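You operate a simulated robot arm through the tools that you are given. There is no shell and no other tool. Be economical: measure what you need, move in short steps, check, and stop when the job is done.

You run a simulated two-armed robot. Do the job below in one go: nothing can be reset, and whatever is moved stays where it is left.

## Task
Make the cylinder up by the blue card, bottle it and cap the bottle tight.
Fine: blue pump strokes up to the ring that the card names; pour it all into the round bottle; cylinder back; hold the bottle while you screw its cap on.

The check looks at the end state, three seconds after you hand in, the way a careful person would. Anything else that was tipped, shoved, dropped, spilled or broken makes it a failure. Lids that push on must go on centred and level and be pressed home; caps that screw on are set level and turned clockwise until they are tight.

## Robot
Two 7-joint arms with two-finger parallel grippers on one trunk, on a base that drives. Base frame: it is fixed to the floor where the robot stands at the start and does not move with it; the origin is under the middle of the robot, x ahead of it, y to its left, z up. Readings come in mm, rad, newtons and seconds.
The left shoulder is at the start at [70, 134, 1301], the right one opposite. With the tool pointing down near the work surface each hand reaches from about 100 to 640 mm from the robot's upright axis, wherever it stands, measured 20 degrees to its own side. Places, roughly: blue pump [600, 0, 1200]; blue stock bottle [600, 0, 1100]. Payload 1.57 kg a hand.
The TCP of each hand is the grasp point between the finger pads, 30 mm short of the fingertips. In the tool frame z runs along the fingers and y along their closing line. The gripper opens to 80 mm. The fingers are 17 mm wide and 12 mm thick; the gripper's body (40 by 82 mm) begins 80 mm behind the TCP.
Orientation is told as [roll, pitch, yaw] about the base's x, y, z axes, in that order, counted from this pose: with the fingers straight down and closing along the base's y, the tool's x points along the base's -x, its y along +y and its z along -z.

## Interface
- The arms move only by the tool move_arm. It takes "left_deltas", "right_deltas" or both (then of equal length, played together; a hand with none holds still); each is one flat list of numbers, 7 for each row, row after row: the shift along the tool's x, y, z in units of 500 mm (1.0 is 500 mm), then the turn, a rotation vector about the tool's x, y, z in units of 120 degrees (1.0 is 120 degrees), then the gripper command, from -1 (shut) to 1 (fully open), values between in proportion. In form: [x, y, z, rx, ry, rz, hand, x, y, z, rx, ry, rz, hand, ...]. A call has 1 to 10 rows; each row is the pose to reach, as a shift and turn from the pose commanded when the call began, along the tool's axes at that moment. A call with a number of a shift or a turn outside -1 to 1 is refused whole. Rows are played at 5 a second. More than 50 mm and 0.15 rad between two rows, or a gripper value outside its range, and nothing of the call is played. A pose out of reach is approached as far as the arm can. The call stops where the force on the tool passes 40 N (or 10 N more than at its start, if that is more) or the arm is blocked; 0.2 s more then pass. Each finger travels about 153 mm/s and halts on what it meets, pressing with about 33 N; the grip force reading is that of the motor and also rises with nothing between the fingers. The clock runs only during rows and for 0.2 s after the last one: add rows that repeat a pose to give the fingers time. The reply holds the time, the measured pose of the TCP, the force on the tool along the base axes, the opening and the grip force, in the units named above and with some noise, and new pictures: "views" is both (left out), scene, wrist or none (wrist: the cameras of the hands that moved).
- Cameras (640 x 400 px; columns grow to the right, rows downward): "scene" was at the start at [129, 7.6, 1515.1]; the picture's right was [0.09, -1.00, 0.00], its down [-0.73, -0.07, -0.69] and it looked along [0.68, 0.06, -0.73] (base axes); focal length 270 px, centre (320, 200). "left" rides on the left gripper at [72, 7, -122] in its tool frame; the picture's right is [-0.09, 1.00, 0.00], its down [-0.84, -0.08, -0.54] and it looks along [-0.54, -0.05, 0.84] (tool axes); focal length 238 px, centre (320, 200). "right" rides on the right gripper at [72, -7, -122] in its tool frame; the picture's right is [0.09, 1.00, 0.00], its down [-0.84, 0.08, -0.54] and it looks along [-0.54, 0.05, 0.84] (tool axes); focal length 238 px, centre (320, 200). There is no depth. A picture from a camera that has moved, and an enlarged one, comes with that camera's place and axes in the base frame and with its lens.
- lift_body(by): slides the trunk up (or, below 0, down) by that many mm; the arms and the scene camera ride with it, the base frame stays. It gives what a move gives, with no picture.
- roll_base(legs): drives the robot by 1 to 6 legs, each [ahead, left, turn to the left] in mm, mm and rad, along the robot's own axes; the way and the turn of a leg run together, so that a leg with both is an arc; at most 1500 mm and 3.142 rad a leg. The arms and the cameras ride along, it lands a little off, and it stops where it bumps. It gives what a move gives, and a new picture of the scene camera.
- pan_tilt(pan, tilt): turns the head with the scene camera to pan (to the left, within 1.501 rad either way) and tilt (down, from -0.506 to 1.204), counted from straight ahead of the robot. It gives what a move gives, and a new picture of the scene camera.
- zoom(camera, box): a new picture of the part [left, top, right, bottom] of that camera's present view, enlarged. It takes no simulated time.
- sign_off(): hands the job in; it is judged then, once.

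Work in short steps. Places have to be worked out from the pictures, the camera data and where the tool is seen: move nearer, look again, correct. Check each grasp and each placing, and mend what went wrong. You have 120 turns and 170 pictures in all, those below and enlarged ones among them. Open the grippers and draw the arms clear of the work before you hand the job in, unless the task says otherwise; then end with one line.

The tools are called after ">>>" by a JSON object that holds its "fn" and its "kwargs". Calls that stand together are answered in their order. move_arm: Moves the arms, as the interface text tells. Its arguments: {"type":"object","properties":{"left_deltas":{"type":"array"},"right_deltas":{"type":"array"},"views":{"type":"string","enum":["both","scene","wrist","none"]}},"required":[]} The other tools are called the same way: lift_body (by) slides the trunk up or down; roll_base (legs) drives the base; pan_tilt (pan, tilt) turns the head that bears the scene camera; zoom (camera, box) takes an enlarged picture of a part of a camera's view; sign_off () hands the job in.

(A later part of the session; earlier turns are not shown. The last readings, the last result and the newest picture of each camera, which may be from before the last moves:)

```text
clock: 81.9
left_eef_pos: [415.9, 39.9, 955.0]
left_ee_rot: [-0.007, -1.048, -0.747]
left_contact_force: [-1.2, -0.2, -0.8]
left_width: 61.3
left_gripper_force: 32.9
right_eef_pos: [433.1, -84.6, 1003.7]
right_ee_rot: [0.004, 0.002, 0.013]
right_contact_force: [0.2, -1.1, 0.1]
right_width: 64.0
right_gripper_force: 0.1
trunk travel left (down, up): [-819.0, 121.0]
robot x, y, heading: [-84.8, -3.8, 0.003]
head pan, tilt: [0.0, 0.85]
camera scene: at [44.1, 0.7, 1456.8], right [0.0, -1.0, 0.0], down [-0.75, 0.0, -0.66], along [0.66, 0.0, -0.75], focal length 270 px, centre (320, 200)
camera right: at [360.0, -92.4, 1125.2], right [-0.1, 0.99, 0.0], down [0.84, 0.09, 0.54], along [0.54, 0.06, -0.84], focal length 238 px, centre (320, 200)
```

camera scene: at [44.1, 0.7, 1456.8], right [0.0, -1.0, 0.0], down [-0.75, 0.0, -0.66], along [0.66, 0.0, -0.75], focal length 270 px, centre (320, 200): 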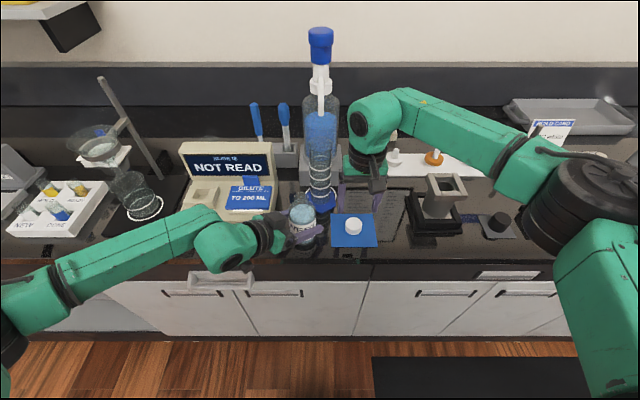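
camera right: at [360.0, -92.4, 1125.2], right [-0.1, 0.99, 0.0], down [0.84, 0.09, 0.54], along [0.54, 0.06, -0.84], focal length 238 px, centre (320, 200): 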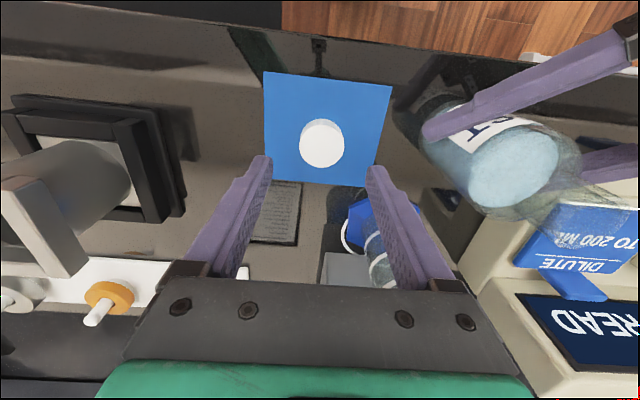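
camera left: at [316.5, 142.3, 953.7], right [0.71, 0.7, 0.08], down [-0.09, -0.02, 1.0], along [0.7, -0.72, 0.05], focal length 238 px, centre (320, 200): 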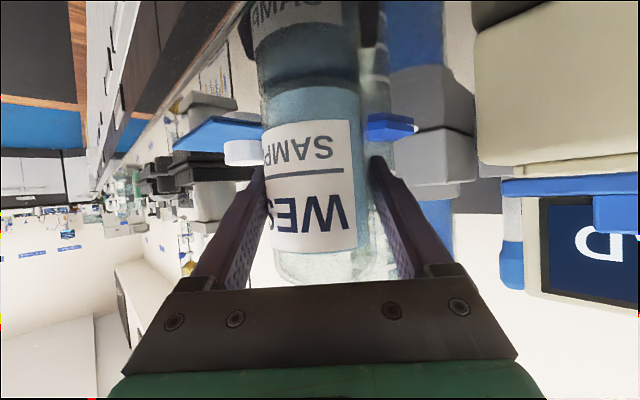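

Cap at (433.6, -83), top ≈922, 39 mm wide; the hand is centred. I descend to TCP z≈938 and close.

>>> {"fn": "move_arm", "kwargs": {"right_deltas": [-0.001, 0.003, 0.04, 0, 0, 0, 0.6, -0.001, 0.003, 0.08, 0, 0, 0, 0.6, -0.001, 0.003, 0.11, 0, 0, 0, 0.6, -0.001, 0.003, 0.131, 0, 0, 0, 0.6, -0.001, 0.003, 0.131, 0, 0, 0, 0.3, -0.001, 0.003, 0.131, 0, 0, 0, 0, -0.001, 0.003, 0.131, 0, 0, 0, -0.4, -0.001, 0.003, 0.131, 0, 0, 0, -0.4]}}

>>> {"fn": "zoom", "kwargs": {"camera": "scene", "box": [280, 180, 400, 260]}}

```text
clock: 83.7
left_eef_pos: [415.7, 41.0, 955.2]
left_ee_rot: [-0.006, -1.047, -0.748]
left_contact_force: [-0.3, 1.2, -0.2]
left_width: 61.4
left_gripper_force: 33.4
right_eef_pos: [432.1, -81.0, 936.1]
right_ee_rot: [0.004, 0.002, 0.012]
right_contact_force: [0.5, -0.1, 0.2]
right_width: 35.2
right_gripper_force: 32.9
trunk travel left (down, up): [-819.0, 121.0]
robot x, y, heading: [-85.4, 0.5, -0.003]
head pan, tilt: [0.0, 0.85]
camera scene: at [44.2, 0.8, 1456.8], right [0.0, -1.0, 0.0], down [-0.75, 0.0, -0.66], along [0.66, 0.0, -0.75], focal length 270 px, centre (320, 200)
camera right: at [360.2, -89.6, 1057.2], right [-0.1, 0.99, 0.0], down [0.84, 0.09, 0.54], along [0.54, 0.06, -0.84], focal length 238 px, centre (320, 200)
```

scene: 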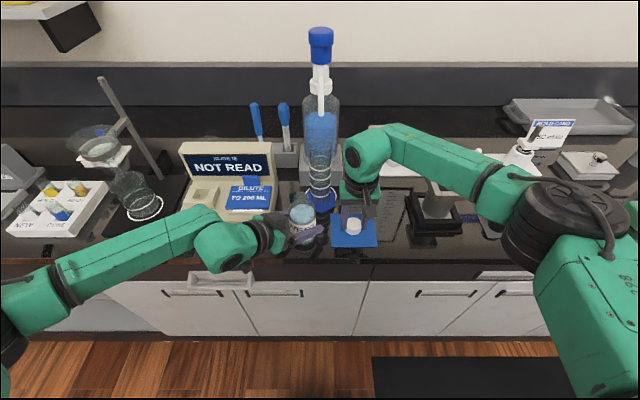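
right: 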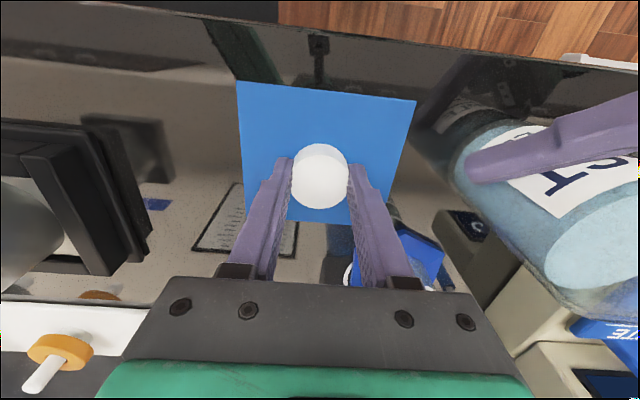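

```text
5.00 times, centred on (340, 220) of scene
camera zoom: at [44.2, 0.8, 1456.8], right [0.0, -1.0, 0.0], down [-0.75, 0.0, -0.66], along [0.66, 0.0, -0.75], focal length 1350 px, centre (220, 100)
```

zoom: 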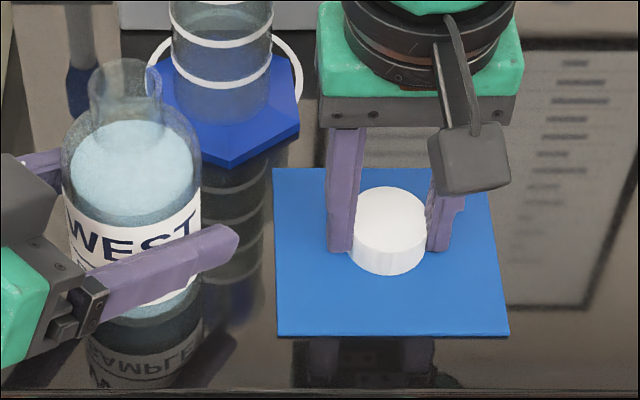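

Cap gripped level. I lift it straight up and carry it over the bottle at height.

>>> {"fn": "move_arm", "kwargs": {"right_deltas": [0, 0, -0.06, 0, 0, 0, -0.4, 0, 0, -0.14, 0, 0, 0, -0.4, 0, 0, -0.23, 0, 0, 0, -0.4, 0, 0, -0.33, 0, 0, 0, -0.4, 0.006, 0.06, -0.35, 0, 0, 0, -0.4, 0.013, 0.12, -0.35, 0, 0, 0, -0.4, 0.019, 0.18, -0.35, 0, 0, 0, -0.4, 0.026, 0.243, -0.35, 0, 0, 0, -0.4]}}

>>> {"fn": "zoom", "kwargs": {"camera": "scene", "box": [250, 140, 370, 260]}}

```text
clock: 85.5
left_eef_pos: [415.0, 41.2, 954.7]
left_ee_rot: [-0.006, -1.049, -0.746]
left_contact_force: [-1.3, 1.0, -1.1]
left_width: 61.1
left_gripper_force: 33.1
right_eef_pos: [418.0, 37.4, 1111.8]
right_ee_rot: [0.002, 0.004, 0.012]
right_contact_force: [0.7, 0.9, 0.0]
right_width: 34.9
right_gripper_force: 33.3
trunk travel left (down, up): [-819.0, 121.0]
robot x, y, heading: [-80.5, 2.8, 0.0]
head pan, tilt: [0.0, 0.85]
camera scene: at [44.2, 2.5, 1456.8], right [0.0, -1.0, 0.0], down [-0.75, 0.0, -0.66], along [0.66, 0.0, -0.75], focal length 270 px, centre (320, 200)
camera right: at [345.5, 30.1, 1231.9], right [-0.1, 0.99, 0.0], down [0.84, 0.09, 0.54], along [0.54, 0.06, -0.84], focal length 238 px, centre (320, 200)
```

scene: 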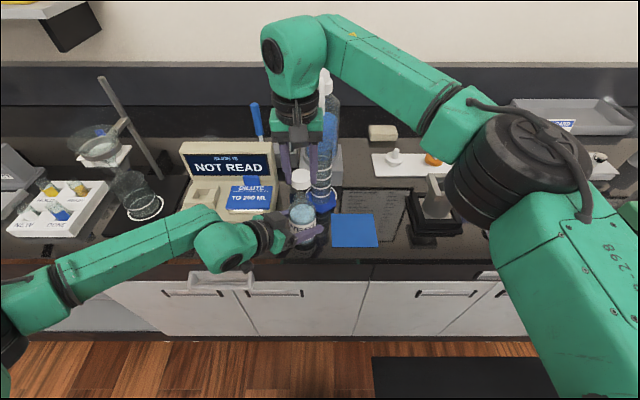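
right: 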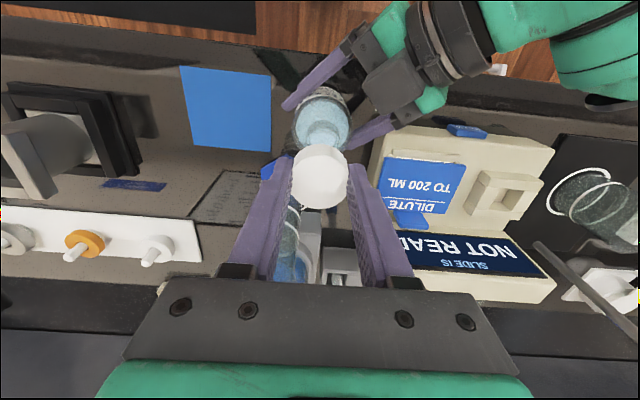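

```text
3.33 times, centred on (310, 200) of scene
camera zoom: at [44.2, 2.5, 1456.8], right [0.0, -1.0, 0.0], down [-0.75, 0.0, -0.66], along [0.66, 0.0, -0.75], focal length 900 px, centre (353, 200)
```

zoom: 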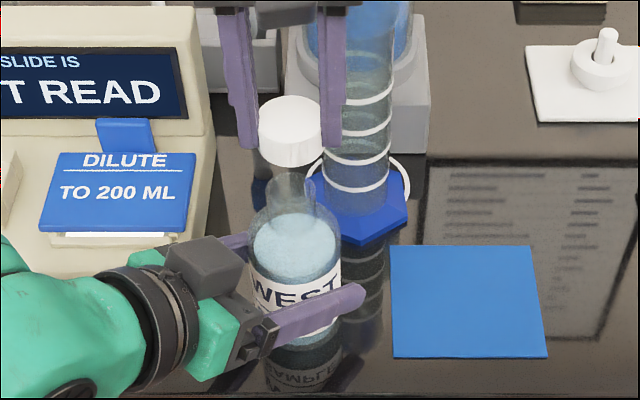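

Laterally (y) cap and neck agree within ~1.5 mm. For the x-alignment I look from the left hand's level camera.

>>> {"fn": "zoom", "kwargs": {"camera": "left", "box": [200, 100, 440, 400]}}

>>> {"fn": "zoom", "kwargs": {"camera": "right", "box": [270, 70, 370, 230]}}

```text
1.33 times, centred on (320, 250) of left
camera zoom: at [316.4, 143.4, 953.6], right [0.71, 0.7, 0.08], down [-0.09, -0.02, 1.0], along [0.7, -0.72, 0.05], focal length 318 px, centre (320, 133)
```

zoom: 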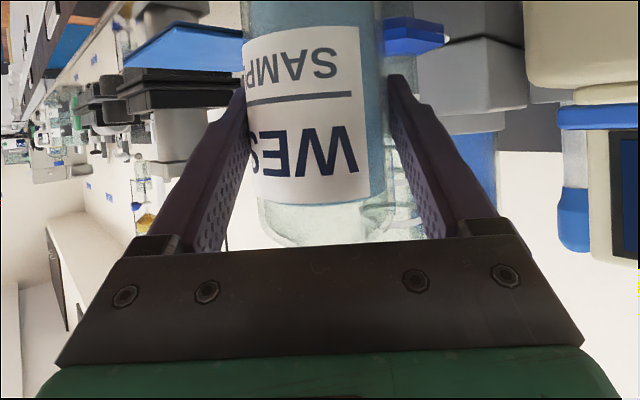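

```text
2.50 times, centred on (320, 150) of right
camera zoom: at [345.5, 30.1, 1231.9], right [-0.1, 0.99, 0.0], down [0.84, 0.09, 0.54], along [0.54, 0.06, -0.84], focal length 596 px, centre (320, 325)
```

zoom: 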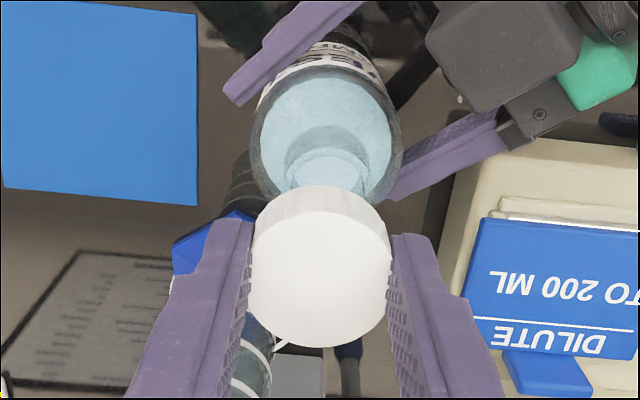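

Both views say the cap sits about 4 mm too far ahead of the neck. I correct x -4, y +1.5 and descend 18 mm to just above the mouth.

>>> {"fn": "move_arm", "kwargs": {"right_deltas": [0.008, 0.003, 0, 0, 0, 0, -0.4, 0.008, 0.003, 0.018, 0, 0, 0, -0.4, 0.008, 0.003, 0.036, 0, 0, 0, -0.4], "views": "none"}}

>>> {"fn": "zoom", "kwargs": {"camera": "right", "box": [270, 70, 370, 230]}}

>>> {"fn": "zoom", "kwargs": {"camera": "scene", "box": [270, 160, 340, 240]}}

```text
clock: 86.3
left_eef_pos: [414.6, 41.0, 954.5]
left_ee_rot: [-0.006, -1.048, -0.745]
left_contact_force: [1.2, 0.4, 0.3]
left_width: 61.4
left_gripper_force: 32.9
right_eef_pos: [412.7, 38.8, 1092.7]
right_ee_rot: [0.003, 0.003, 0.011]
right_contact_force: [-0.4, -0.3, -0.3]
right_width: 34.5
right_gripper_force: 33.1
trunk travel left (down, up): [-819.0, 121.0]
robot x, y, heading: [-84.8, 1.8, -0.001]
head pan, tilt: [0.0, 0.85]
```

```text
2.50 times, centred on (320, 150) of right
camera zoom: at [341.4, 31.1, 1214.5], right [-0.1, 0.99, 0.0], down [0.84, 0.09, 0.54], along [0.54, 0.06, -0.84], focal length 596 px, centre (320, 325)
```

zoom: 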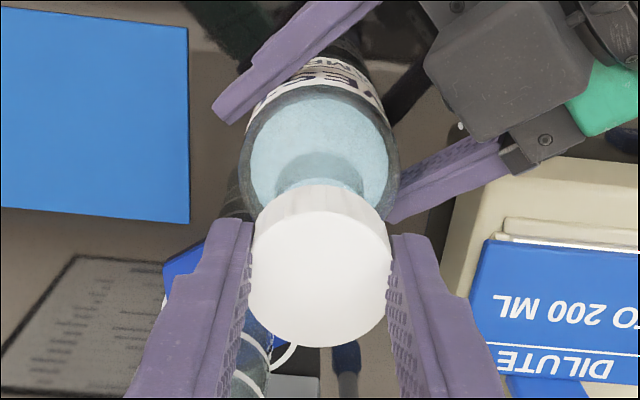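

```text
5.00 times, centred on (305, 200) of scene
camera zoom: at [44.4, 0.9, 1456.8], right [0.0, -1.0, 0.0], down [-0.75, 0.0, -0.66], along [0.66, 0.0, -0.75], focal length 1350 px, centre (395, 200)
```

zoom: 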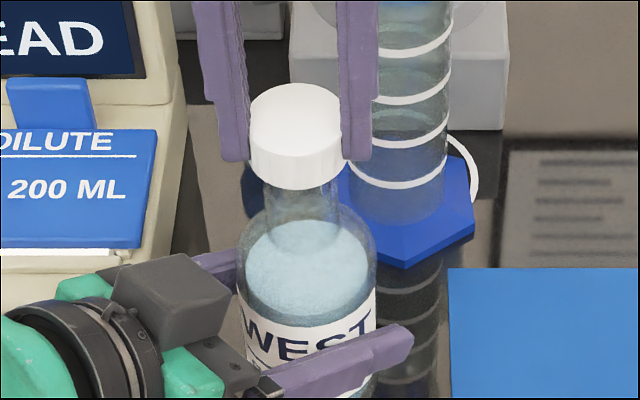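

y off by ~1 mm: corrected while descending slowly until I feel the neck.

>>> {"fn": "move_arm", "kwargs": {"right_deltas": [0, -0.002, 0.006, 0, 0, 0, -0.4, 0, -0.002, 0.012, 0, 0, 0, -0.4, 0, -0.002, 0.018, 0, 0, 0, -0.4, 0, -0.002, 0.022, 0, 0, 0, -0.4], "views": "none"}}

>>> {"fn": "zoom", "kwargs": {"camera": "scene", "box": [270, 160, 340, 240]}}

```text
clock: 87.3
left_eef_pos: [416.3, 41.0, 954.6]
left_ee_rot: [-0.005, -1.047, -0.743]
left_contact_force: [0.6, 0.0, -0.1]
left_width: 61.5
left_gripper_force: 33.0
right_eef_pos: [413.8, 39.6, 1081.7]
right_ee_rot: [0.003, 0.003, 0.011]
right_contact_force: [-0.3, -0.4, -0.1]
right_width: 36.4
right_gripper_force: 33.5
trunk travel left (down, up): [-819.0, 121.0]
robot x, y, heading: [-81.2, 4.4, 0.004]
head pan, tilt: [0.0, 0.85]
```

```text
5.00 times, centred on (305, 200) of scene
camera zoom: at [44.4, 0.9, 1456.8], right [0.0, -1.0, 0.0], down [-0.75, 0.0, -0.66], along [0.66, 0.0, -0.75], focal length 1350 px, centre (395, 200)
```

zoom: 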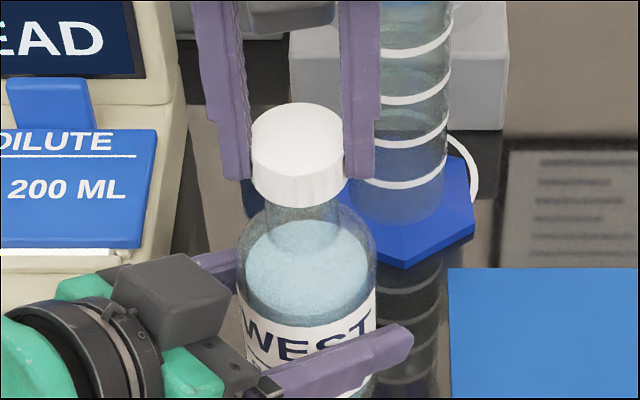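

Still no contact; the neck reads ~1.5 mm further right. I nudge and keep descending.

>>> {"fn": "move_arm", "kwargs": {"right_deltas": [0, -0.003, 0.004, 0, 0, 0, -0.4, 0, -0.003, 0.01, 0, 0, 0, -0.4, 0, -0.003, 0.016, 0, 0, 0, -0.4, 0, -0.003, 0.02, 0, 0, 0, -0.4], "views": "none"}}

>>> {"fn": "zoom", "kwargs": {"camera": "scene", "box": [270, 160, 340, 240]}}

>>> {"fn": "zoom", "kwargs": {"camera": "right", "box": [270, 70, 370, 230]}}

```text
clock: 88.3
left_eef_pos: [416.0, 40.9, 954.3]
left_ee_rot: [-0.005, -1.047, -0.744]
left_contact_force: [-0.2, 0.0, 0.2]
left_width: 61.1
left_gripper_force: 32.9
right_eef_pos: [414.1, 37.0, 1073.3]
right_ee_rot: [0.001, 0.005, 0.011]
right_contact_force: [0.0, 0.0, -0.5]
right_width: 37.5
right_gripper_force: 33.0
trunk travel left (down, up): [-819.0, 121.0]
robot x, y, heading: [-86.4, 0.7, -0.001]
head pan, tilt: [0.0, 0.85]
```

```text
5.00 times, centred on (305, 200) of scene
camera zoom: at [44.4, 0.9, 1456.8], right [0.0, -1.0, 0.0], down [-0.75, 0.0, -0.66], along [0.66, 0.0, -0.75], focal length 1350 px, centre (395, 200)
```

zoom: 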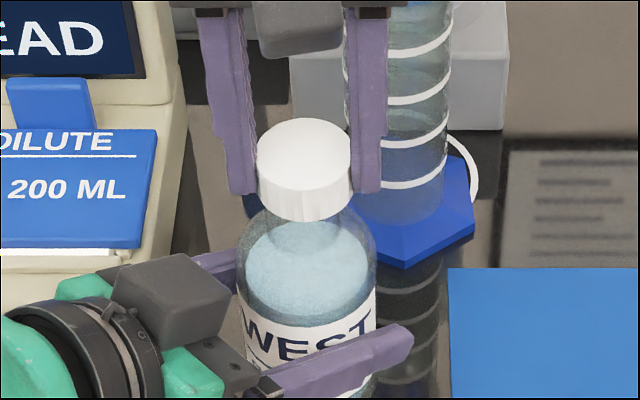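

```text
2.50 times, centred on (320, 150) of right
camera zoom: at [342.3, 29.0, 1194.0], right [-0.1, 0.99, 0.0], down [0.84, 0.09, 0.54], along [0.54, 0.06, -0.84], focal length 596 px, centre (320, 325)
```

zoom: 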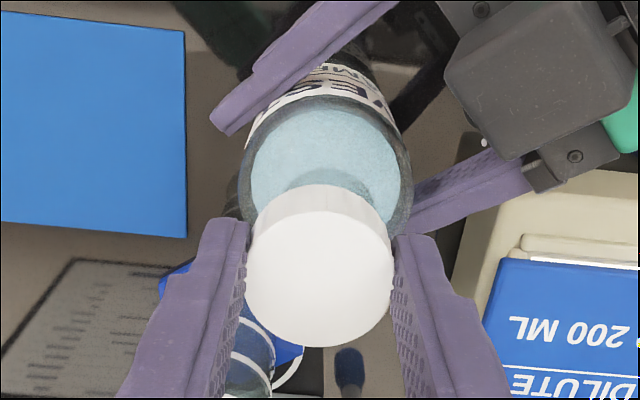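

The cap is going down over the neck without contact, aligned within a millimetre. I keep lowering until resistance.

>>> {"fn": "move_arm", "kwargs": {"right_deltas": [0, 0, 0.004, 0, 0, 0, -0.4, 0, 0, 0.008, 0, 0, 0, -0.4, 0, 0, 0.012, 0, 0, 0, -0.4, 0, 0, 0.016, 0, 0, 0, -0.4], "views": "none"}}

>>> {"fn": "zoom", "kwargs": {"camera": "scene", "box": [270, 160, 340, 240]}}

```text
clock: 89.3
left_eef_pos: [415.4, 40.6, 955.1]
left_ee_rot: [-0.004, -1.047, -0.747]
left_contact_force: [9.8, -9.8, -3.7]
left_width: 61.3
left_gripper_force: 32.9
right_eef_pos: [414.6, 38.3, 1066.0]
right_ee_rot: [0.009, 0.003, 0.016]
right_contact_force: [-6.8, 8.2, 12.7]
right_width: 37.4
right_gripper_force: 33.5
trunk travel left (down, up): [-819.0, 121.0]
robot x, y, heading: [-81.8, -5.5, -0.004]
head pan, tilt: [0.0, 0.85]
```

```text
5.00 times, centred on (305, 200) of scene
camera zoom: at [43.8, 0.1, 1457.0], right [0.0, -1.0, 0.0], down [-0.75, 0.0, -0.66], along [0.66, 0.0, -0.75], focal length 1350 px, centre (395, 200)
```

zoom: 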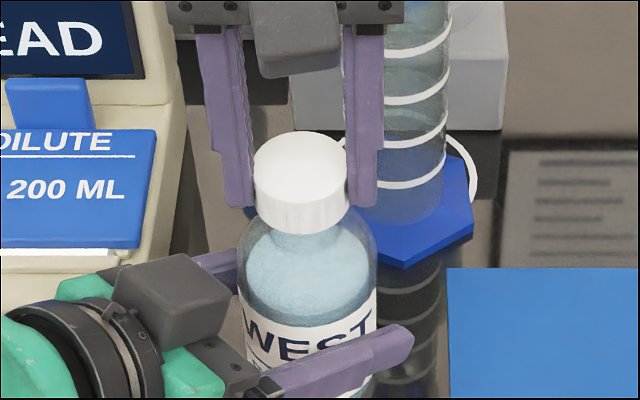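

Contact with a sideways component (-7, +8): the cap should go ~1.2 mm toward -x and +y. I lift a touch, correct and press lightly again.

>>> {"fn": "move_arm", "kwargs": {"right_deltas": [0, 0, -0.006, 0, 0, 0, -0.4, 0.0025, 0.0025, -0.006, 0, 0, 0, -0.4, 0.0025, 0.0025, -0.002, 0, 0, 0, -0.4, 0.0025, 0.0025, 0.0, 0, 0, 0, -0.4], "views": "none"}}

```text
clock: 90.3
left_eef_pos: [416.7, 40.5, 956.4]
left_ee_rot: [-0.003, -1.047, -0.746]
left_contact_force: [2.4, -10.9, -1.8]
left_width: 61.4
left_gripper_force: 33.1
right_eef_pos: [413.5, 36.7, 1065.8]
right_ee_rot: [0.006, 0.0, 0.012]
right_contact_force: [1.1, 8.6, 15.1]
right_width: 37.7
right_gripper_force: 32.7
trunk travel left (down, up): [-819.0, 121.0]
robot x, y, heading: [-86.2, -0.5, 0.002]
head pan, tilt: [0.0, 0.85]
```

x is balanced; y still asks for +1.5 mm.

>>> {"fn": "move_arm", "kwargs": {"right_deltas": [0, 0, -0.006, 0, 0, 0, -0.4, 0, 0.004, -0.006, 0, 0, 0, -0.4, 0, 0.004, -0.002, 0, 0, 0, -0.4, 0, 0.004, 0.0, 0, 0, 0, -0.4], "views": "none"}}

```text
clock: 91.3
left_eef_pos: [414.0, 40.0, 955.2]
left_ee_rot: [-0.002, -1.045, -0.748]
left_contact_force: [-4.6, 0.9, -0.4]
left_width: 61.2
left_gripper_force: 33.3
right_eef_pos: [414.1, 37.9, 1065.8]
right_ee_rot: [0.002, 0.001, 0.009]
right_contact_force: [7.4, -6.3, 17.5]
right_width: 37.4
right_gripper_force: 33.0
trunk travel left (down, up): [-819.0, 121.0]
robot x, y, heading: [-84.6, -0.7, -0.001]
head pan, tilt: [0.0, 0.85]
```

Slight overshoot; I take back half and start turning clockwise (81°), following the thread down.

>>> {"fn": "move_arm", "kwargs": {"right_deltas": [-0.001, -0.0015, 0, 0, 0, 0, -0.4, -0.001, -0.0015, 0, 0, 0, 0.068, -0.4, -0.001, -0.0015, 0, 0, 0, 0.136, -0.4, -0.001, -0.0015, 0.0005, 0, 0, 0.204, -0.4, -0.001, -0.0015, 0.0005, 0, 0, 0.272, -0.4, -0.001, -0.0015, 0.001, 0, 0, 0.34, -0.4, -0.001, -0.0015, 0.001, 0, 0, 0.408, -0.4, -0.001, -0.0015, 0.0015, 0, 0, 0.476, -0.4, -0.001, -0.0015, 0.0015, 0, 0, 0.544, -0.4, -0.001, -0.0015, 0.002, 0, 0, 0.612, -0.4], "views": "none"}}

>>> {"fn": "zoom", "kwargs": {"camera": "scene", "box": [270, 160, 340, 240]}}

```text
clock: 93.5
left_eef_pos: [414.3, 41.0, 955.0]
left_ee_rot: [-0.006, -1.049, -0.747]
left_contact_force: [-8.4, -7.1, -1.6]
left_width: 61.3
left_gripper_force: 33.1
right_eef_pos: [413.8, 41.2, 1063.5]
right_ee_rot: [0.001, 0.004, -1.274]
right_contact_force: [15.5, 11.2, 21.8]
right_width: 37.5
right_gripper_force: 33.0
trunk travel left (down, up): [-819.0, 121.0]
robot x, y, heading: [-83.3, 0.0, -0.001]
head pan, tilt: [0.0, 0.85]
```

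```text
5.00 times, centred on (305, 200) of scene
camera zoom: at [42.9, 1.8, 1457.0], right [0.0, -1.0, 0.0], down [-0.75, 0.0, -0.66], along [0.66, 0.0, -0.75], focal length 1350 px, centre (395, 200)
```

zoom: 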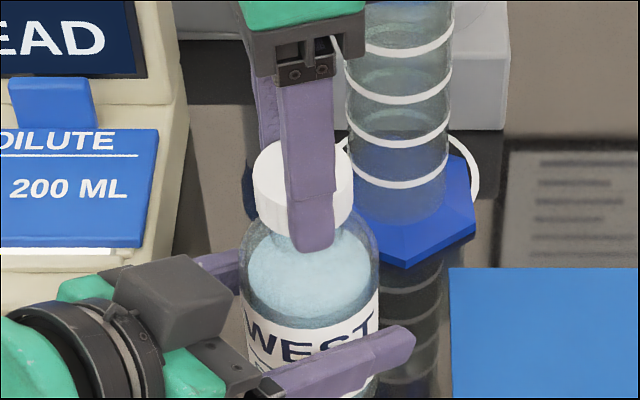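

The cap is turning and moving down; side force builds, so I relax +x/+y ~2 mm and turn on another 73°.

>>> {"fn": "move_arm", "kwargs": {"right_deltas": [0.001, 0.003, 0, 0, 0, 0, -0.4, 0.0015, 0.0046, 0, 0, 0, 0.068, -0.4, 0.0015, 0.0046, 0, 0, 0, 0.136, -0.4, 0.0015, 0.0046, 0.0005, 0, 0, 0.204, -0.4, 0.0015, 0.0046, 0.0005, 0, 0, 0.272, -0.4, 0.0015, 0.0046, 0.001, 0, 0, 0.34, -0.4, 0.0015, 0.0046, 0.001, 0, 0, 0.408, -0.4, 0.0015, 0.0046, 0.0015, 0, 0, 0.476, -0.4, 0.0015, 0.0046, 0.0015, 0, 0, 0.544, -0.4, 0.0015, 0.0046, 0.002, 0, 0, 0.612, -0.4], "views": "none"}}

>>> {"fn": "zoom", "kwargs": {"camera": "scene", "box": [270, 160, 340, 240]}}

```text
clock: 95.7
left_eef_pos: [414.0, 42.4, 957.1]
left_ee_rot: [-0.002, -1.049, -0.746]
left_contact_force: [-23.5, 0.0, 0.3]
left_width: 61.2
left_gripper_force: 33.1
right_eef_pos: [415.3, 41.3, 1063.9]
right_ee_rot: [-0.001, 0.003, -2.555]
right_contact_force: [23.4, 0.6, 14.6]
right_width: 37.5
right_gripper_force: 33.2
trunk travel left (down, up): [-819.0, 121.0]
robot x, y, heading: [-84.6, -0.8, -0.002]
head pan, tilt: [0.0, 0.85]
```

```text
5.00 times, centred on (305, 200) of scene
camera zoom: at [41.6, 0.9, 1457.1], right [0.0, -1.0, 0.0], down [-0.75, 0.0, -0.66], along [0.66, 0.0, -0.75], focal length 1350 px, centre (395, 200)
```

zoom: 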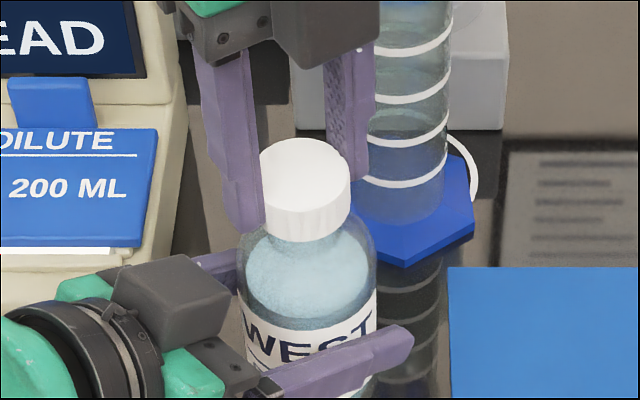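

Still turning freely; I relax +x 2.5 mm and continue as far as the wrist allows.

>>> {"fn": "move_arm", "kwargs": {"right_deltas": [0.002, 0.001, 0, 0, 0, 0, -0.4, 0.0042, 0.0028, 0, 0, 0, 0.068, -0.4, 0.0042, 0.0028, 0, 0, 0, 0.136, -0.4, 0.0042, 0.0028, 0.0005, 0, 0, 0.204, -0.4, 0.0042, 0.0028, 0.0005, 0, 0, 0.272, -0.4, 0.0042, 0.0028, 0.001, 0, 0, 0.34, -0.4], "views": "none"}}

>>> {"fn": "zoom", "kwargs": {"camera": "scene", "box": [270, 160, 340, 240]}}

```text
clock: 97.1
left_eef_pos: [413.5, 41.6, 956.2]
left_ee_rot: [0.0, -1.048, -0.751]
left_contact_force: [-9.2, 4.8, 0.7]
left_width: 61.1
left_gripper_force: 33.6
right_eef_pos: [417.2, 39.6, 1063.2]
right_ee_rot: [-0.002, -0.004, 3.019]
right_contact_force: [5.4, -4.6, 11.7]
right_width: 37.2
right_gripper_force: 32.8
trunk travel left (down, up): [-819.0, 121.0]
robot x, y, heading: [-83.2, -1.5, 0.004]
head pan, tilt: [0.0, 0.85]
```

```text
5.00 times, centred on (305, 200) of scene
camera zoom: at [41.4, 0.5, 1457.1], right [0.0, -1.0, 0.0], down [-0.75, 0.0, -0.66], along [0.66, 0.0, -0.75], focal length 1350 px, centre (395, 200)
```

zoom: 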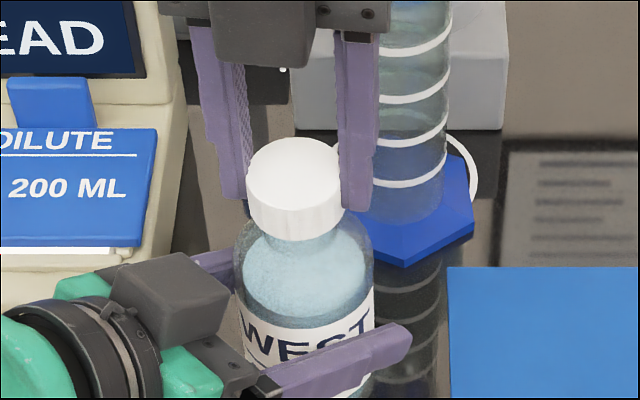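

Half a turn done and the cap descends. Now I open, recentre on the cap axis and wind the wrist back for another bite.

>>> {"fn": "move_arm", "kwargs": {"right_deltas": [0, 0, 0, 0, 0, 0, 0.1, 0, 0, 0, 0, 0, 0, 0.4, -0.0028, 0.002, 0, 0, 0, 0, 0.4, -0.0028, 0.002, 0, 0, 0, -0.07, 0.4, -0.0028, 0.002, 0, 0, 0, -0.14, 0.4, -0.0028, 0.002, 0, 0, 0, -0.21, 0.4, -0.0028, 0.002, 0, 0, 0, -0.28, 0.4, -0.0028, 0.002, 0, 0, 0, -0.35, 0.4, -0.0028, 0.002, 0, 0, 0, -0.42, 0.4, -0.0028, 0.002, 0, 0, 0, -0.49, 0.4], "views": "none"}}

>>> {"fn": "zoom", "kwargs": {"camera": "scene", "box": [270, 160, 340, 240]}}

>>> {"fn": "move_arm", "kwargs": {"right_deltas": [0, 0, 0, 0, 0, -0.07, 0.4, 0, 0, 0, 0, 0, -0.14, 0.4, 0, 0, 0, 0, 0, -0.21, 0.4, 0, 0, 0, 0, 0, -0.28, 0.4, 0, 0, 0, 0, 0, -0.35, 0.4, 0, 0, 0, 0, 0, -0.42, 0.4, 0, 0, 0, 0, 0, -0.49, 0.4, 0, 0, 0, 0, 0, -0.56, 0.4, 0, 0, 0, 0, 0, -0.63, 0.4, 0, 0, 0, 0, 0, -0.7, 0.4], "views": "none"}}

```text
clock: 99.3
left_eef_pos: [415.7, 40.9, 955.3]
left_ee_rot: [-0.004, -1.05, -0.748]
left_contact_force: [6.9, 1.5, 12.7]
left_width: 61.3
left_gripper_force: 32.6
right_eef_pos: [416.8, 40.2, 1061.6]
right_ee_rot: [-0.005, 0.0, -2.234]
right_contact_force: [-0.1, 0.2, -0.2]
right_width: 55.9
right_gripper_force: 0.0
trunk travel left (down, up): [-819.0, 121.0]
robot x, y, heading: [-81.7, -0.4, 0.003]
head pan, tilt: [0.0, 0.85]
```

```text
5.00 times, centred on (305, 200) of scene
camera zoom: at [44.1, 0.9, 1456.9], right [0.0, -1.0, 0.0], down [-0.75, 0.0, -0.66], along [0.66, 0.0, -0.75], focal length 1350 px, centre (395, 200)
```

zoom: 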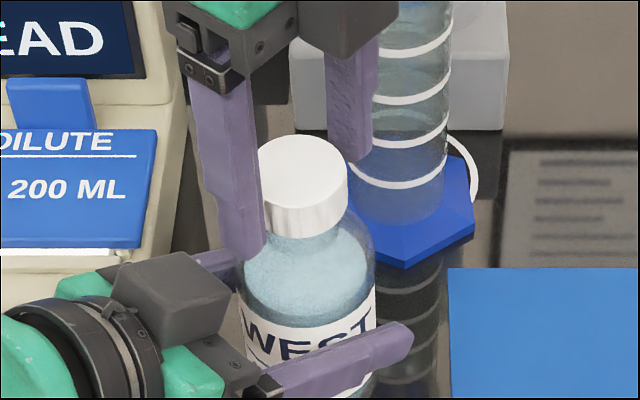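

```text
clock: 101.5
left_eef_pos: [415.7, 40.1, 955.3]
left_ee_rot: [-0.003, -1.048, -0.746]
left_contact_force: [8.1, 0.5, 16.3]
left_width: 61.2
left_gripper_force: 33.0
right_eef_pos: [416.2, 41.0, 1062.4]
right_ee_rot: [0.0, 0.003, -0.769]
right_contact_force: [1.0, -0.1, 0.2]
right_width: 56.1
right_gripper_force: 0.0
trunk travel left (down, up): [-819.0, 121.0]
robot x, y, heading: [-86.4, 3.9, 0.002]
head pan, tilt: [0.0, 0.85]
```

The cap stays on by itself. I inspect whether it sits level.

>>> {"fn": "zoom", "kwargs": {"camera": "scene", "box": [280, 180, 320, 225]}}

>>> {"fn": "zoom", "kwargs": {"camera": "right", "box": [240, 40, 400, 240]}}

```text
8.89 times, centred on (300, 202) of scene
camera zoom: at [43.7, 0.7, 1456.9], right [0.0, -1.0, 0.0], down [-0.75, 0.0, -0.66], along [0.66, 0.0, -0.75], focal length 2401 px, centre (498, 178)
```

zoom: 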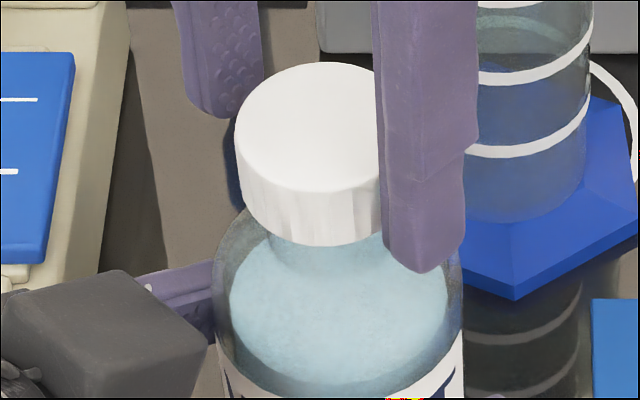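

```text
2.00 times, centred on (320, 140) of right
camera zoom: at [359.6, 86.0, 1183.5], right [0.63, 0.78, 0.0], down [0.66, -0.53, 0.54], along [0.42, -0.34, -0.84], focal length 477 px, centre (320, 320)
```

zoom: 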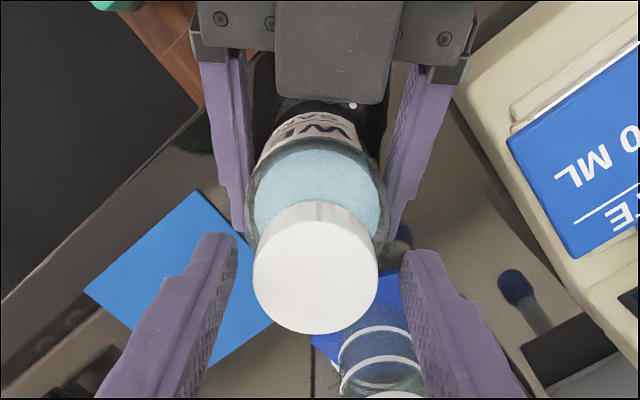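

Level and centred. I wind back a further 67° and close again.

>>> {"fn": "move_arm", "kwargs": {"right_deltas": [0, 0, 0, 0, 0, -0.07, 0.4, 0, 0, 0, 0, 0, -0.14, 0.4, 0, 0, 0, 0, 0, -0.21, 0.4, 0, 0, 0, 0, 0, -0.28, 0.4, 0, 0, 0, 0, 0, -0.35, 0.4, 0, 0, 0, 0, 0, -0.42, 0.4, 0, 0, 0, 0, 0, -0.49, 0.4, 0, 0, 0, 0, 0, -0.56, 0.2, 0, 0, 0, 0, 0, -0.56, -0.1, 0, 0, 0, 0, 0, -0.56, -0.4], "views": "none"}}

```text
clock: 103.7
left_eef_pos: [415.6, 40.8, 955.8]
left_ee_rot: [-0.006, -1.048, -0.748]
left_contact_force: [9.7, -5.7, 15.7]
left_width: 61.1
left_gripper_force: 33.4
right_eef_pos: [417.3, 42.0, 1061.3]
right_ee_rot: [0.005, 0.003, 0.405]
right_contact_force: [-2.8, 5.4, -0.8]
right_width: 35.5
right_gripper_force: 33.0
trunk travel left (down, up): [-819.0, 121.0]
robot x, y, heading: [-89.4, 3.1, 0.005]
head pan, tilt: [0.0, 0.85]
```

Gripped again. I turn another 80° with light downward follow.

>>> {"fn": "move_arm", "kwargs": {"right_deltas": [0, 0.001, 0.002, 0, 0, 0.068, -0.4, 0, 0.001, 0.003, 0, 0, 0.136, -0.4, 0, 0.001, 0.003, 0, 0, 0.204, -0.4, 0, 0.001, 0.004, 0, 0, 0.272, -0.4, 0, 0.001, 0.004, 0, 0, 0.34, -0.4, 0, 0.001, 0.005, 0, 0, 0.408, -0.4, 0, 0.001, 0.005, 0, 0, 0.476, -0.4, 0, 0.001, 0.006, 0, 0, 0.544, -0.4, 0, 0.001, 0.006, 0, 0, 0.612, -0.4, 0, 0.001, 0.007, 0, 0, 0.68, -0.4], "views": "none"}}

>>> {"fn": "zoom", "kwargs": {"camera": "scene", "box": [270, 160, 340, 240]}}

```text
clock: 105.9
left_eef_pos: [414.5, 41.7, 956.6]
left_ee_rot: [0.002, -1.045, -0.752]
left_contact_force: [6.7, 12.2, 5.3]
left_width: 60.6
left_gripper_force: 32.7
right_eef_pos: [415.6, 39.1, 1059.1]
right_ee_rot: [0.0, 0.006, -1.023]
right_contact_force: [5.2, -15.1, 23.6]
right_width: 35.4
right_gripper_force: 33.0
trunk travel left (down, up): [-819.0, 121.0]
robot x, y, heading: [-83.3, -1.9, -0.002]
head pan, tilt: [0.0, 0.85]
```

```text
5.00 times, centred on (305, 200) of scene
camera zoom: at [42.5, -0.6, 1457.1], right [0.0, -1.0, 0.0], down [-0.75, 0.0, -0.66], along [0.66, 0.0, -0.75], focal length 1350 px, centre (395, 200)
```

zoom: 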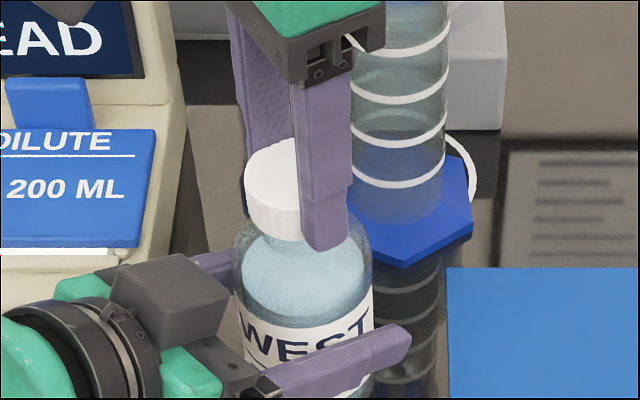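

Turning continues (yaw 0.4 → -1.02). I relax the side force and go on another 80°.

>>> {"fn": "move_arm", "kwargs": {"right_deltas": [-0.003, -0.001, -0.001, 0, 0, 0.068, -0.4, -0.003, -0.001, -0.001, 0, 0, 0.136, -0.4, -0.003, -0.001, -0.001, 0, 0, 0.204, -0.4, -0.003, -0.001, 0, 0, 0, 0.272, -0.4, -0.003, -0.001, 0, 0, 0, 0.34, -0.4, -0.003, -0.001, 0, 0, 0, 0.408, -0.4, -0.003, -0.001, 0, 0, 0, 0.476, -0.4, -0.003, -0.001, 0.001, 0, 0, 0.544, -0.4, -0.003, -0.001, 0.001, 0, 0, 0.612, -0.4, -0.003, -0.001, 0.001, 0, 0, 0.68, -0.4], "views": "none"}}

>>> {"fn": "zoom", "kwargs": {"camera": "scene", "box": [270, 160, 340, 240]}}

```text
clock: 108.1
left_eef_pos: [415.8, 40.2, 954.8]
left_ee_rot: [-0.003, -1.05, -0.748]
left_contact_force: [10.5, -2.6, 0.1]
left_width: 61.3
left_gripper_force: 33.2
right_eef_pos: [417.2, 40.1, 1057.1]
right_ee_rot: [-0.004, 0.002, -2.448]
right_contact_force: [-10.2, 4.0, -0.8]
right_width: 37.8
right_gripper_force: 32.8
trunk travel left (down, up): [-819.0, 121.0]
robot x, y, heading: [-84.9, -1.5, 0.001]
head pan, tilt: [0.0, 0.85]
```

```text
5.00 times, centred on (305, 200) of scene
camera zoom: at [44.0, 1.2, 1456.8], right [0.0, -1.0, 0.0], down [-0.75, 0.0, -0.66], along [0.66, 0.0, -0.75], focal length 1350 px, centre (395, 200)
```

zoom: 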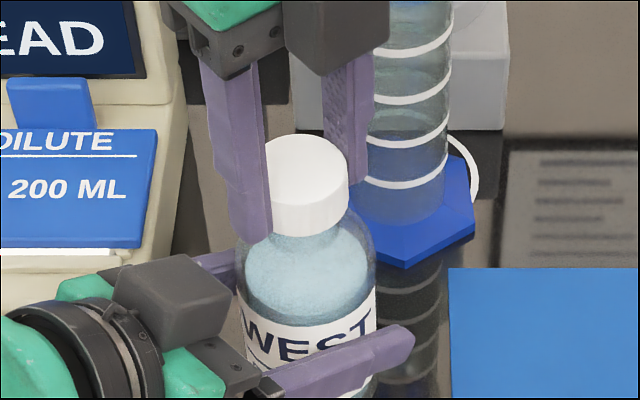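

I compare the cap height with the earlier close-up in the same frame.

>>> {"fn": "zoom", "kwargs": {"camera": "scene", "box": [280, 180, 320, 225]}}

```text
8.89 times, centred on (300, 202) of scene
camera zoom: at [44.0, 1.2, 1456.8], right [0.0, -1.0, 0.0], down [-0.75, 0.0, -0.66], along [0.66, 0.0, -0.75], focal length 2401 px, centre (498, 178)
```

zoom: 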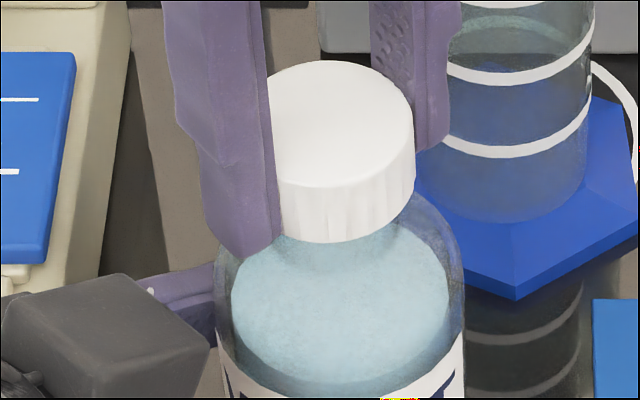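

The cap height did not change in this last bite while the fingers slid down it, so the cap may already be tight or the fingers slipped. I re-grip higher for another bite: open, raise 5 mm, wind back.

>>> {"fn": "move_arm", "kwargs": {"right_deltas": [0, 0, 0, 0, 0, 0, 0.1, 0, 0, 0, 0, 0, 0, 0.4, -0.001, -0.002, -0.01, 0, 0, 0, 0.4, -0.001, -0.002, -0.01, 0, 0, -0.07, 0.4, -0.001, -0.002, -0.01, 0, 0, -0.14, 0.4, -0.001, -0.002, -0.01, 0, 0, -0.21, 0.4, -0.001, -0.002, -0.01, 0, 0, -0.28, 0.4, -0.001, -0.002, -0.01, 0, 0, -0.35, 0.4, -0.001, -0.002, -0.01, 0, 0, -0.42, 0.4, -0.001, -0.002, -0.01, 0, 0, -0.49, 0.4], "views": "none"}}

>>> {"fn": "move_arm", "kwargs": {"right_deltas": [0, 0, 0, 0, 0, -0.07, 0.4, 0, 0, 0, 0, 0, -0.14, 0.4, 0, 0, 0, 0, 0, -0.21, 0.4, 0, 0, 0, 0, 0, -0.28, 0.4, 0, 0, 0, 0, 0, -0.35, 0.4, 0, 0, 0, 0, 0, -0.42, 0.4, 0, 0, 0, 0, 0, -0.49, 0.4, 0, 0, 0, 0, 0, -0.56, 0.4, 0, 0, 0, 0, 0, -0.63, 0.4, 0, 0, 0, 0, 0, -0.7, 0.4], "views": "scene"}}

>>> {"fn": "zoom", "kwargs": {"camera": "right", "box": [240, 40, 400, 240]}}

```text
clock: 110.3
left_eef_pos: [416.0, 40.3, 955.2]
left_ee_rot: [-0.007, -1.047, -0.747]
left_contact_force: [-0.5, -0.6, -0.1]
left_width: 61.3
left_gripper_force: 33.7
right_eef_pos: [416.9, 40.8, 1064.3]
right_ee_rot: [-0.001, 0.002, -1.417]
right_contact_force: [-0.8, 0.2, -0.2]
right_width: 56.1
right_gripper_force: 0.0
trunk travel left (down, up): [-819.0, 121.0]
robot x, y, heading: [-82.4, -0.5, -0.001]
head pan, tilt: [0.0, 0.85]
```

```text
clock: 112.5
left_eef_pos: [415.3, 41.7, 955.1]
left_ee_rot: [-0.005, -1.045, -0.747]
left_contact_force: [-0.9, 0.4, 0.0]
left_width: 61.2
left_gripper_force: 33.1
right_eef_pos: [415.4, 39.6, 1061.5]
right_ee_rot: [0.002, 0.003, 0.047]
right_contact_force: [-0.1, 0.0, -0.1]
right_width: 56.2
right_gripper_force: 0.1
trunk travel left (down, up): [-819.0, 121.0]
robot x, y, heading: [-85.3, -1.3, 0.001]
head pan, tilt: [0.0, 0.85]
camera scene: at [44.3, 0.7, 1456.8], right [0.0, -1.0, 0.0], down [-0.75, 0.0, -0.66], along [0.66, 0.0, -0.75], focal length 270 px, centre (320, 200)
```

scene: 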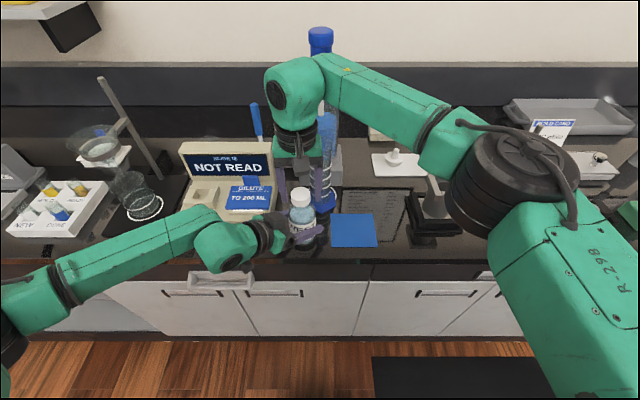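

```text
2.00 times, centred on (320, 140) of right
camera zoom: at [343.5, 28.2, 1183.1], right [-0.14, 0.99, 0.0], down [0.83, 0.12, 0.54], along [0.53, 0.08, -0.84], focal length 477 px, centre (320, 320)
```

zoom: 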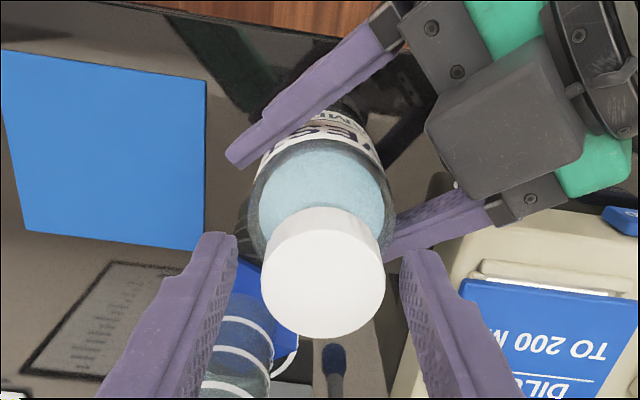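

Centred on the cap. I grip and turn again, watching the forces.

>>> {"fn": "move_arm", "kwargs": {"right_deltas": [0, 0, 0, 0, 0, 0, 0.1, 0, 0, 0, 0, 0, 0, -0.4, 0, 0, 0, 0, 0, 0, -0.6, 0, 0, 0, 0, 0, 0.068, -0.6, 0, 0, 0, 0, 0, 0.136, -0.6, 0, 0, 0, 0, 0, 0.204, -0.6, 0, 0, 0, 0, 0, 0.272, -0.6, 0, 0, 0, 0, 0, 0.34, -0.6, 0, 0, 0, 0, 0, 0.408, -0.6, 0, 0, 0, 0, 0, 0.476, -0.6], "views": "none"}}

>>> {"fn": "move_arm", "kwargs": {"right_deltas": [0, 0, 0, 0, 0, 0.068, -0.6, 0, 0, 0, 0, 0, 0.136, -0.6, 0, 0, 0, 0, 0, 0.204, -0.6, 0, 0, 0, 0, 0, 0.272, -0.6, 0, 0, 0, 0, 0, 0.34, -0.6, 0, 0, 0, 0, 0, 0.408, -0.6, 0, 0, 0, 0, 0, 0.476, -0.6, 0, 0, 0, 0, 0, 0.544, -0.6, 0, 0, 0, 0, 0, 0.612, -0.6, 0, 0, 0, 0, 0, 0.68, -0.6], "views": "none"}}

>>> {"fn": "zoom", "kwargs": {"camera": "scene", "box": [280, 180, 320, 225]}}

```text
clock: 114.7
left_eef_pos: [415.7, 39.6, 954.9]
left_ee_rot: [-0.007, -1.048, -0.748]
left_contact_force: [-2.6, -6.2, 0.1]
left_width: 61.5
left_gripper_force: 33.0
right_eef_pos: [417.0, 40.5, 1062.0]
right_ee_rot: [0.001, 0.003, -0.95]
right_contact_force: [2.8, 5.6, -1.2]
right_width: 37.5
right_gripper_force: 33.0
trunk travel left (down, up): [-819.0, 121.0]
robot x, y, heading: [-79.7, 2.3, 0.001]
head pan, tilt: [0.0, 0.85]
```

```text
clock: 116.9
left_eef_pos: [416.8, 41.7, 956.0]
left_ee_rot: [-0.001, -1.047, -0.746]
left_contact_force: [-19.3, 2.0, -0.2]
left_width: 62.2
left_gripper_force: 33.3
right_eef_pos: [415.8, 39.8, 1063.3]
right_ee_rot: [-0.001, -0.002, -2.376]
right_contact_force: [16.1, -4.1, 3.7]
right_width: 37.6
right_gripper_force: 33.2
trunk travel left (down, up): [-819.0, 121.0]
robot x, y, heading: [-82.4, 2.9, 0.001]
head pan, tilt: [0.0, 0.85]
```

```text
8.89 times, centred on (300, 202) of scene
camera zoom: at [42.9, 0.3, 1456.9], right [0.0, -1.0, 0.0], down [-0.75, 0.0, -0.66], along [0.66, 0.0, -0.75], focal length 2401 px, centre (498, 178)
```

zoom: 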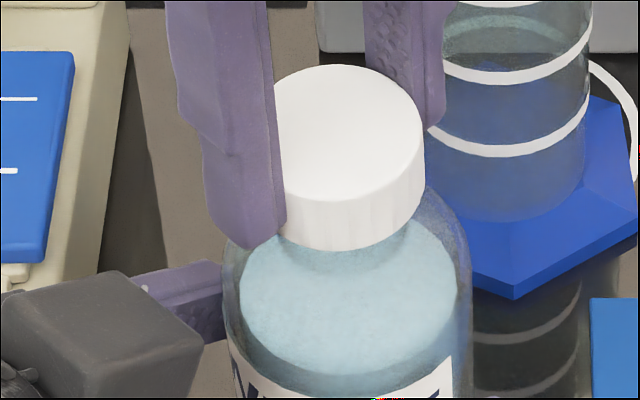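

The bottle itself now starts to turn and lean with the cap — the sign that the cap is tight. I release the cap and look at how things stand.

>>> {"fn": "move_arm", "kwargs": {"right_deltas": [0, 0, 0, 0, 0, 0, 0.1, 0, 0, 0, 0, 0, 0, 0.5, 0, 0, 0, 0, 0, 0, 0.5, 0, 0, -0.06, 0, 0, 0, 0.5, 0, 0, -0.14, 0, 0, -0.05, 0.5, 0, 0, -0.22, 0, 0, -0.12, 0.5, 0, 0, -0.26, 0, 0, -0.19, 0.5, 0, 0, -0.26, 0, 0, -0.26, 0.5, 0, 0, -0.26, 0, 0, -0.33, 0.5, 0, 0, -0.26, 0, 0, -0.4, 0.5], "views": "none"}}

>>> {"fn": "zoom", "kwargs": {"camera": "scene", "box": [270, 170, 340, 250]}}

```text
clock: 119.1
left_eef_pos: [415.2, 40.8, 955.1]
left_ee_rot: [-0.006, -1.049, -0.746]
left_contact_force: [1.9, 1.4, 4.4]
left_width: 61.3
left_gripper_force: 33.1
right_eef_pos: [415.4, 41.4, 1192.7]
right_ee_rot: [-0.003, 0.003, -1.534]
right_contact_force: [0.8, 0.1, -0.4]
right_width: 60.0
right_gripper_force: 0.0
trunk travel left (down, up): [-819.0, 121.0]
robot x, y, heading: [-84.9, 4.0, 0.004]
head pan, tilt: [0.0, 0.85]
```

```text
5.00 times, centred on (305, 210) of scene
camera zoom: at [44.1, 1.1, 1456.9], right [0.0, -1.0, 0.0], down [-0.75, 0.0, -0.66], along [0.66, 0.0, -0.75], focal length 1350 px, centre (395, 150)
```

zoom: 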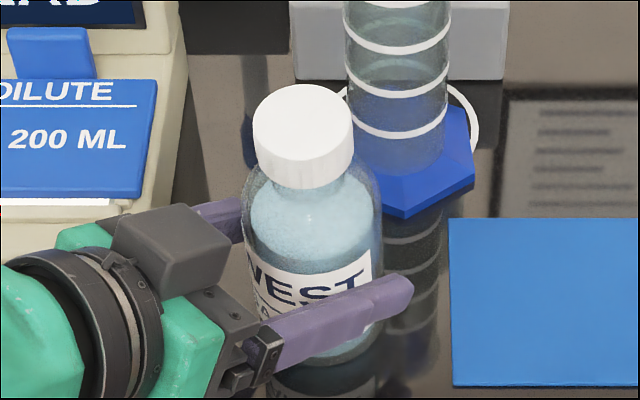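

The cap looks well seated; the bottle leans slightly in the left grip. I bring the right hand's camera around for a level side view.

>>> {"fn": "move_arm", "kwargs": {"right_deltas": [-0.021, -0.021, 0, 0, 0, -0.07, 0.5, -0.042, -0.042, 0.0, 0, 0, -0.14, 0.5, -0.064, -0.062, 0.01, 0, 0, -0.21, 0.5, -0.085, -0.083, 0.02, 0, 0, -0.28, 0.5, -0.106, -0.104, 0.03, 0, 0, -0.35, 0.5, -0.127, -0.125, 0.04, 0, 0, -0.42, 0.5, -0.148, -0.146, 0.04, 0, 0, -0.49, 0.5, -0.17, -0.166, 0.05, 0, 0, -0.56, 0.5, -0.19, -0.187, 0.06, 0, 0, -0.63, 0.5, -0.212, -0.208, 0.06, 0, 0, -0.7, 0.5], "views": "none"}}

>>> {"fn": "move_arm", "kwargs": {"right_deltas": [0.01, 0, 0.02, 0, -0.065, 0, 0.5, 0.02, 0, 0.04, 0, -0.13, 0, 0.5, 0.03, 0, 0.06, 0, -0.195, 0, 0.5, 0.04, 0, 0.08, 0, -0.26, 0, 0.5, 0.05, 0, 0.1, 0, -0.325, 0, 0.5, 0.06, 0, 0.12, 0, -0.39, 0, 0.5, 0.06, 0, 0.14, 0, -0.44, 0, 0.5], "views": "wrist"}}

```text
clock: 121.3
left_eef_pos: [414.9, 40.1, 954.8]
left_ee_rot: [-0.004, -1.048, -0.747]
left_contact_force: [2.0, 2.0, 2.9]
left_width: 61.1
left_gripper_force: 32.8
right_eef_pos: [316.0, -70.1, 1163.5]
right_ee_rot: [0.004, 0.004, -0.069]
right_contact_force: [-0.2, -0.5, -0.3]
right_width: 60.2
right_gripper_force: 0.1
trunk travel left (down, up): [-819.0, 121.0]
robot x, y, heading: [-84.7, -2.1, 0.0]
head pan, tilt: [0.0, 0.85]
```

```text
clock: 122.9
left_eef_pos: [416.1, 40.3, 954.9]
left_ee_rot: [-0.006, -1.045, -0.746]
left_contact_force: [-0.9, 0.3, 1.0]
left_width: 61.1
left_gripper_force: 33.4
right_eef_pos: [287.0, -68.0, 1094.2]
right_ee_rot: [0.007, -0.922, -0.077]
right_contact_force: [0.1, 0.8, -0.8]
right_width: 60.2
right_gripper_force: 0.1
trunk travel left (down, up): [-819.0, 121.0]
robot x, y, heading: [-82.4, -1.5, -0.0]
head pan, tilt: [0.0, 0.85]
camera right: at [144.3, -64.4, 1108.6], right [0.01, 1.0, -0.07], down [0.08, 0.07, 0.99], along [1.0, -0.02, -0.08], focal length 238 px, centre (320, 200)
```

right: 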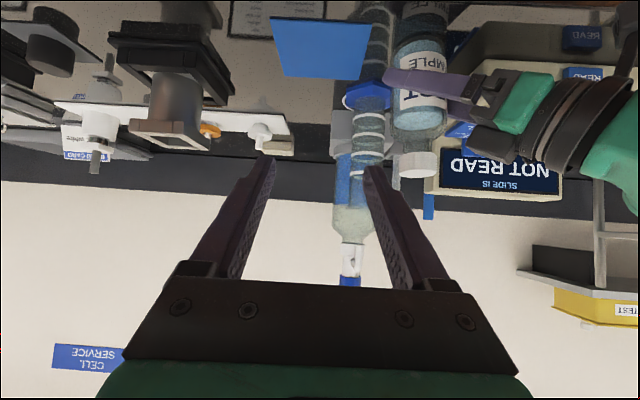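

>>> {"fn": "zoom", "kwargs": {"camera": "right", "box": [370, 20, 470, 190]}}

```text
2.35 times, centred on (420, 105) of right
camera zoom: at [144.3, -64.4, 1108.6], right [0.01, 1.0, -0.07], down [0.08, 0.07, 0.99], along [1.0, -0.02, -0.08], focal length 561 px, centre (85, 424)
```

zoom: 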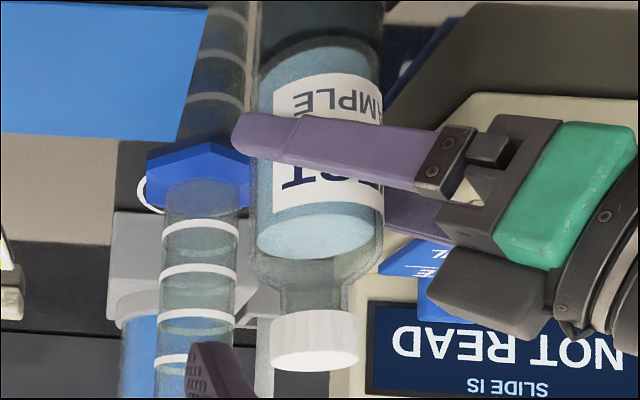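

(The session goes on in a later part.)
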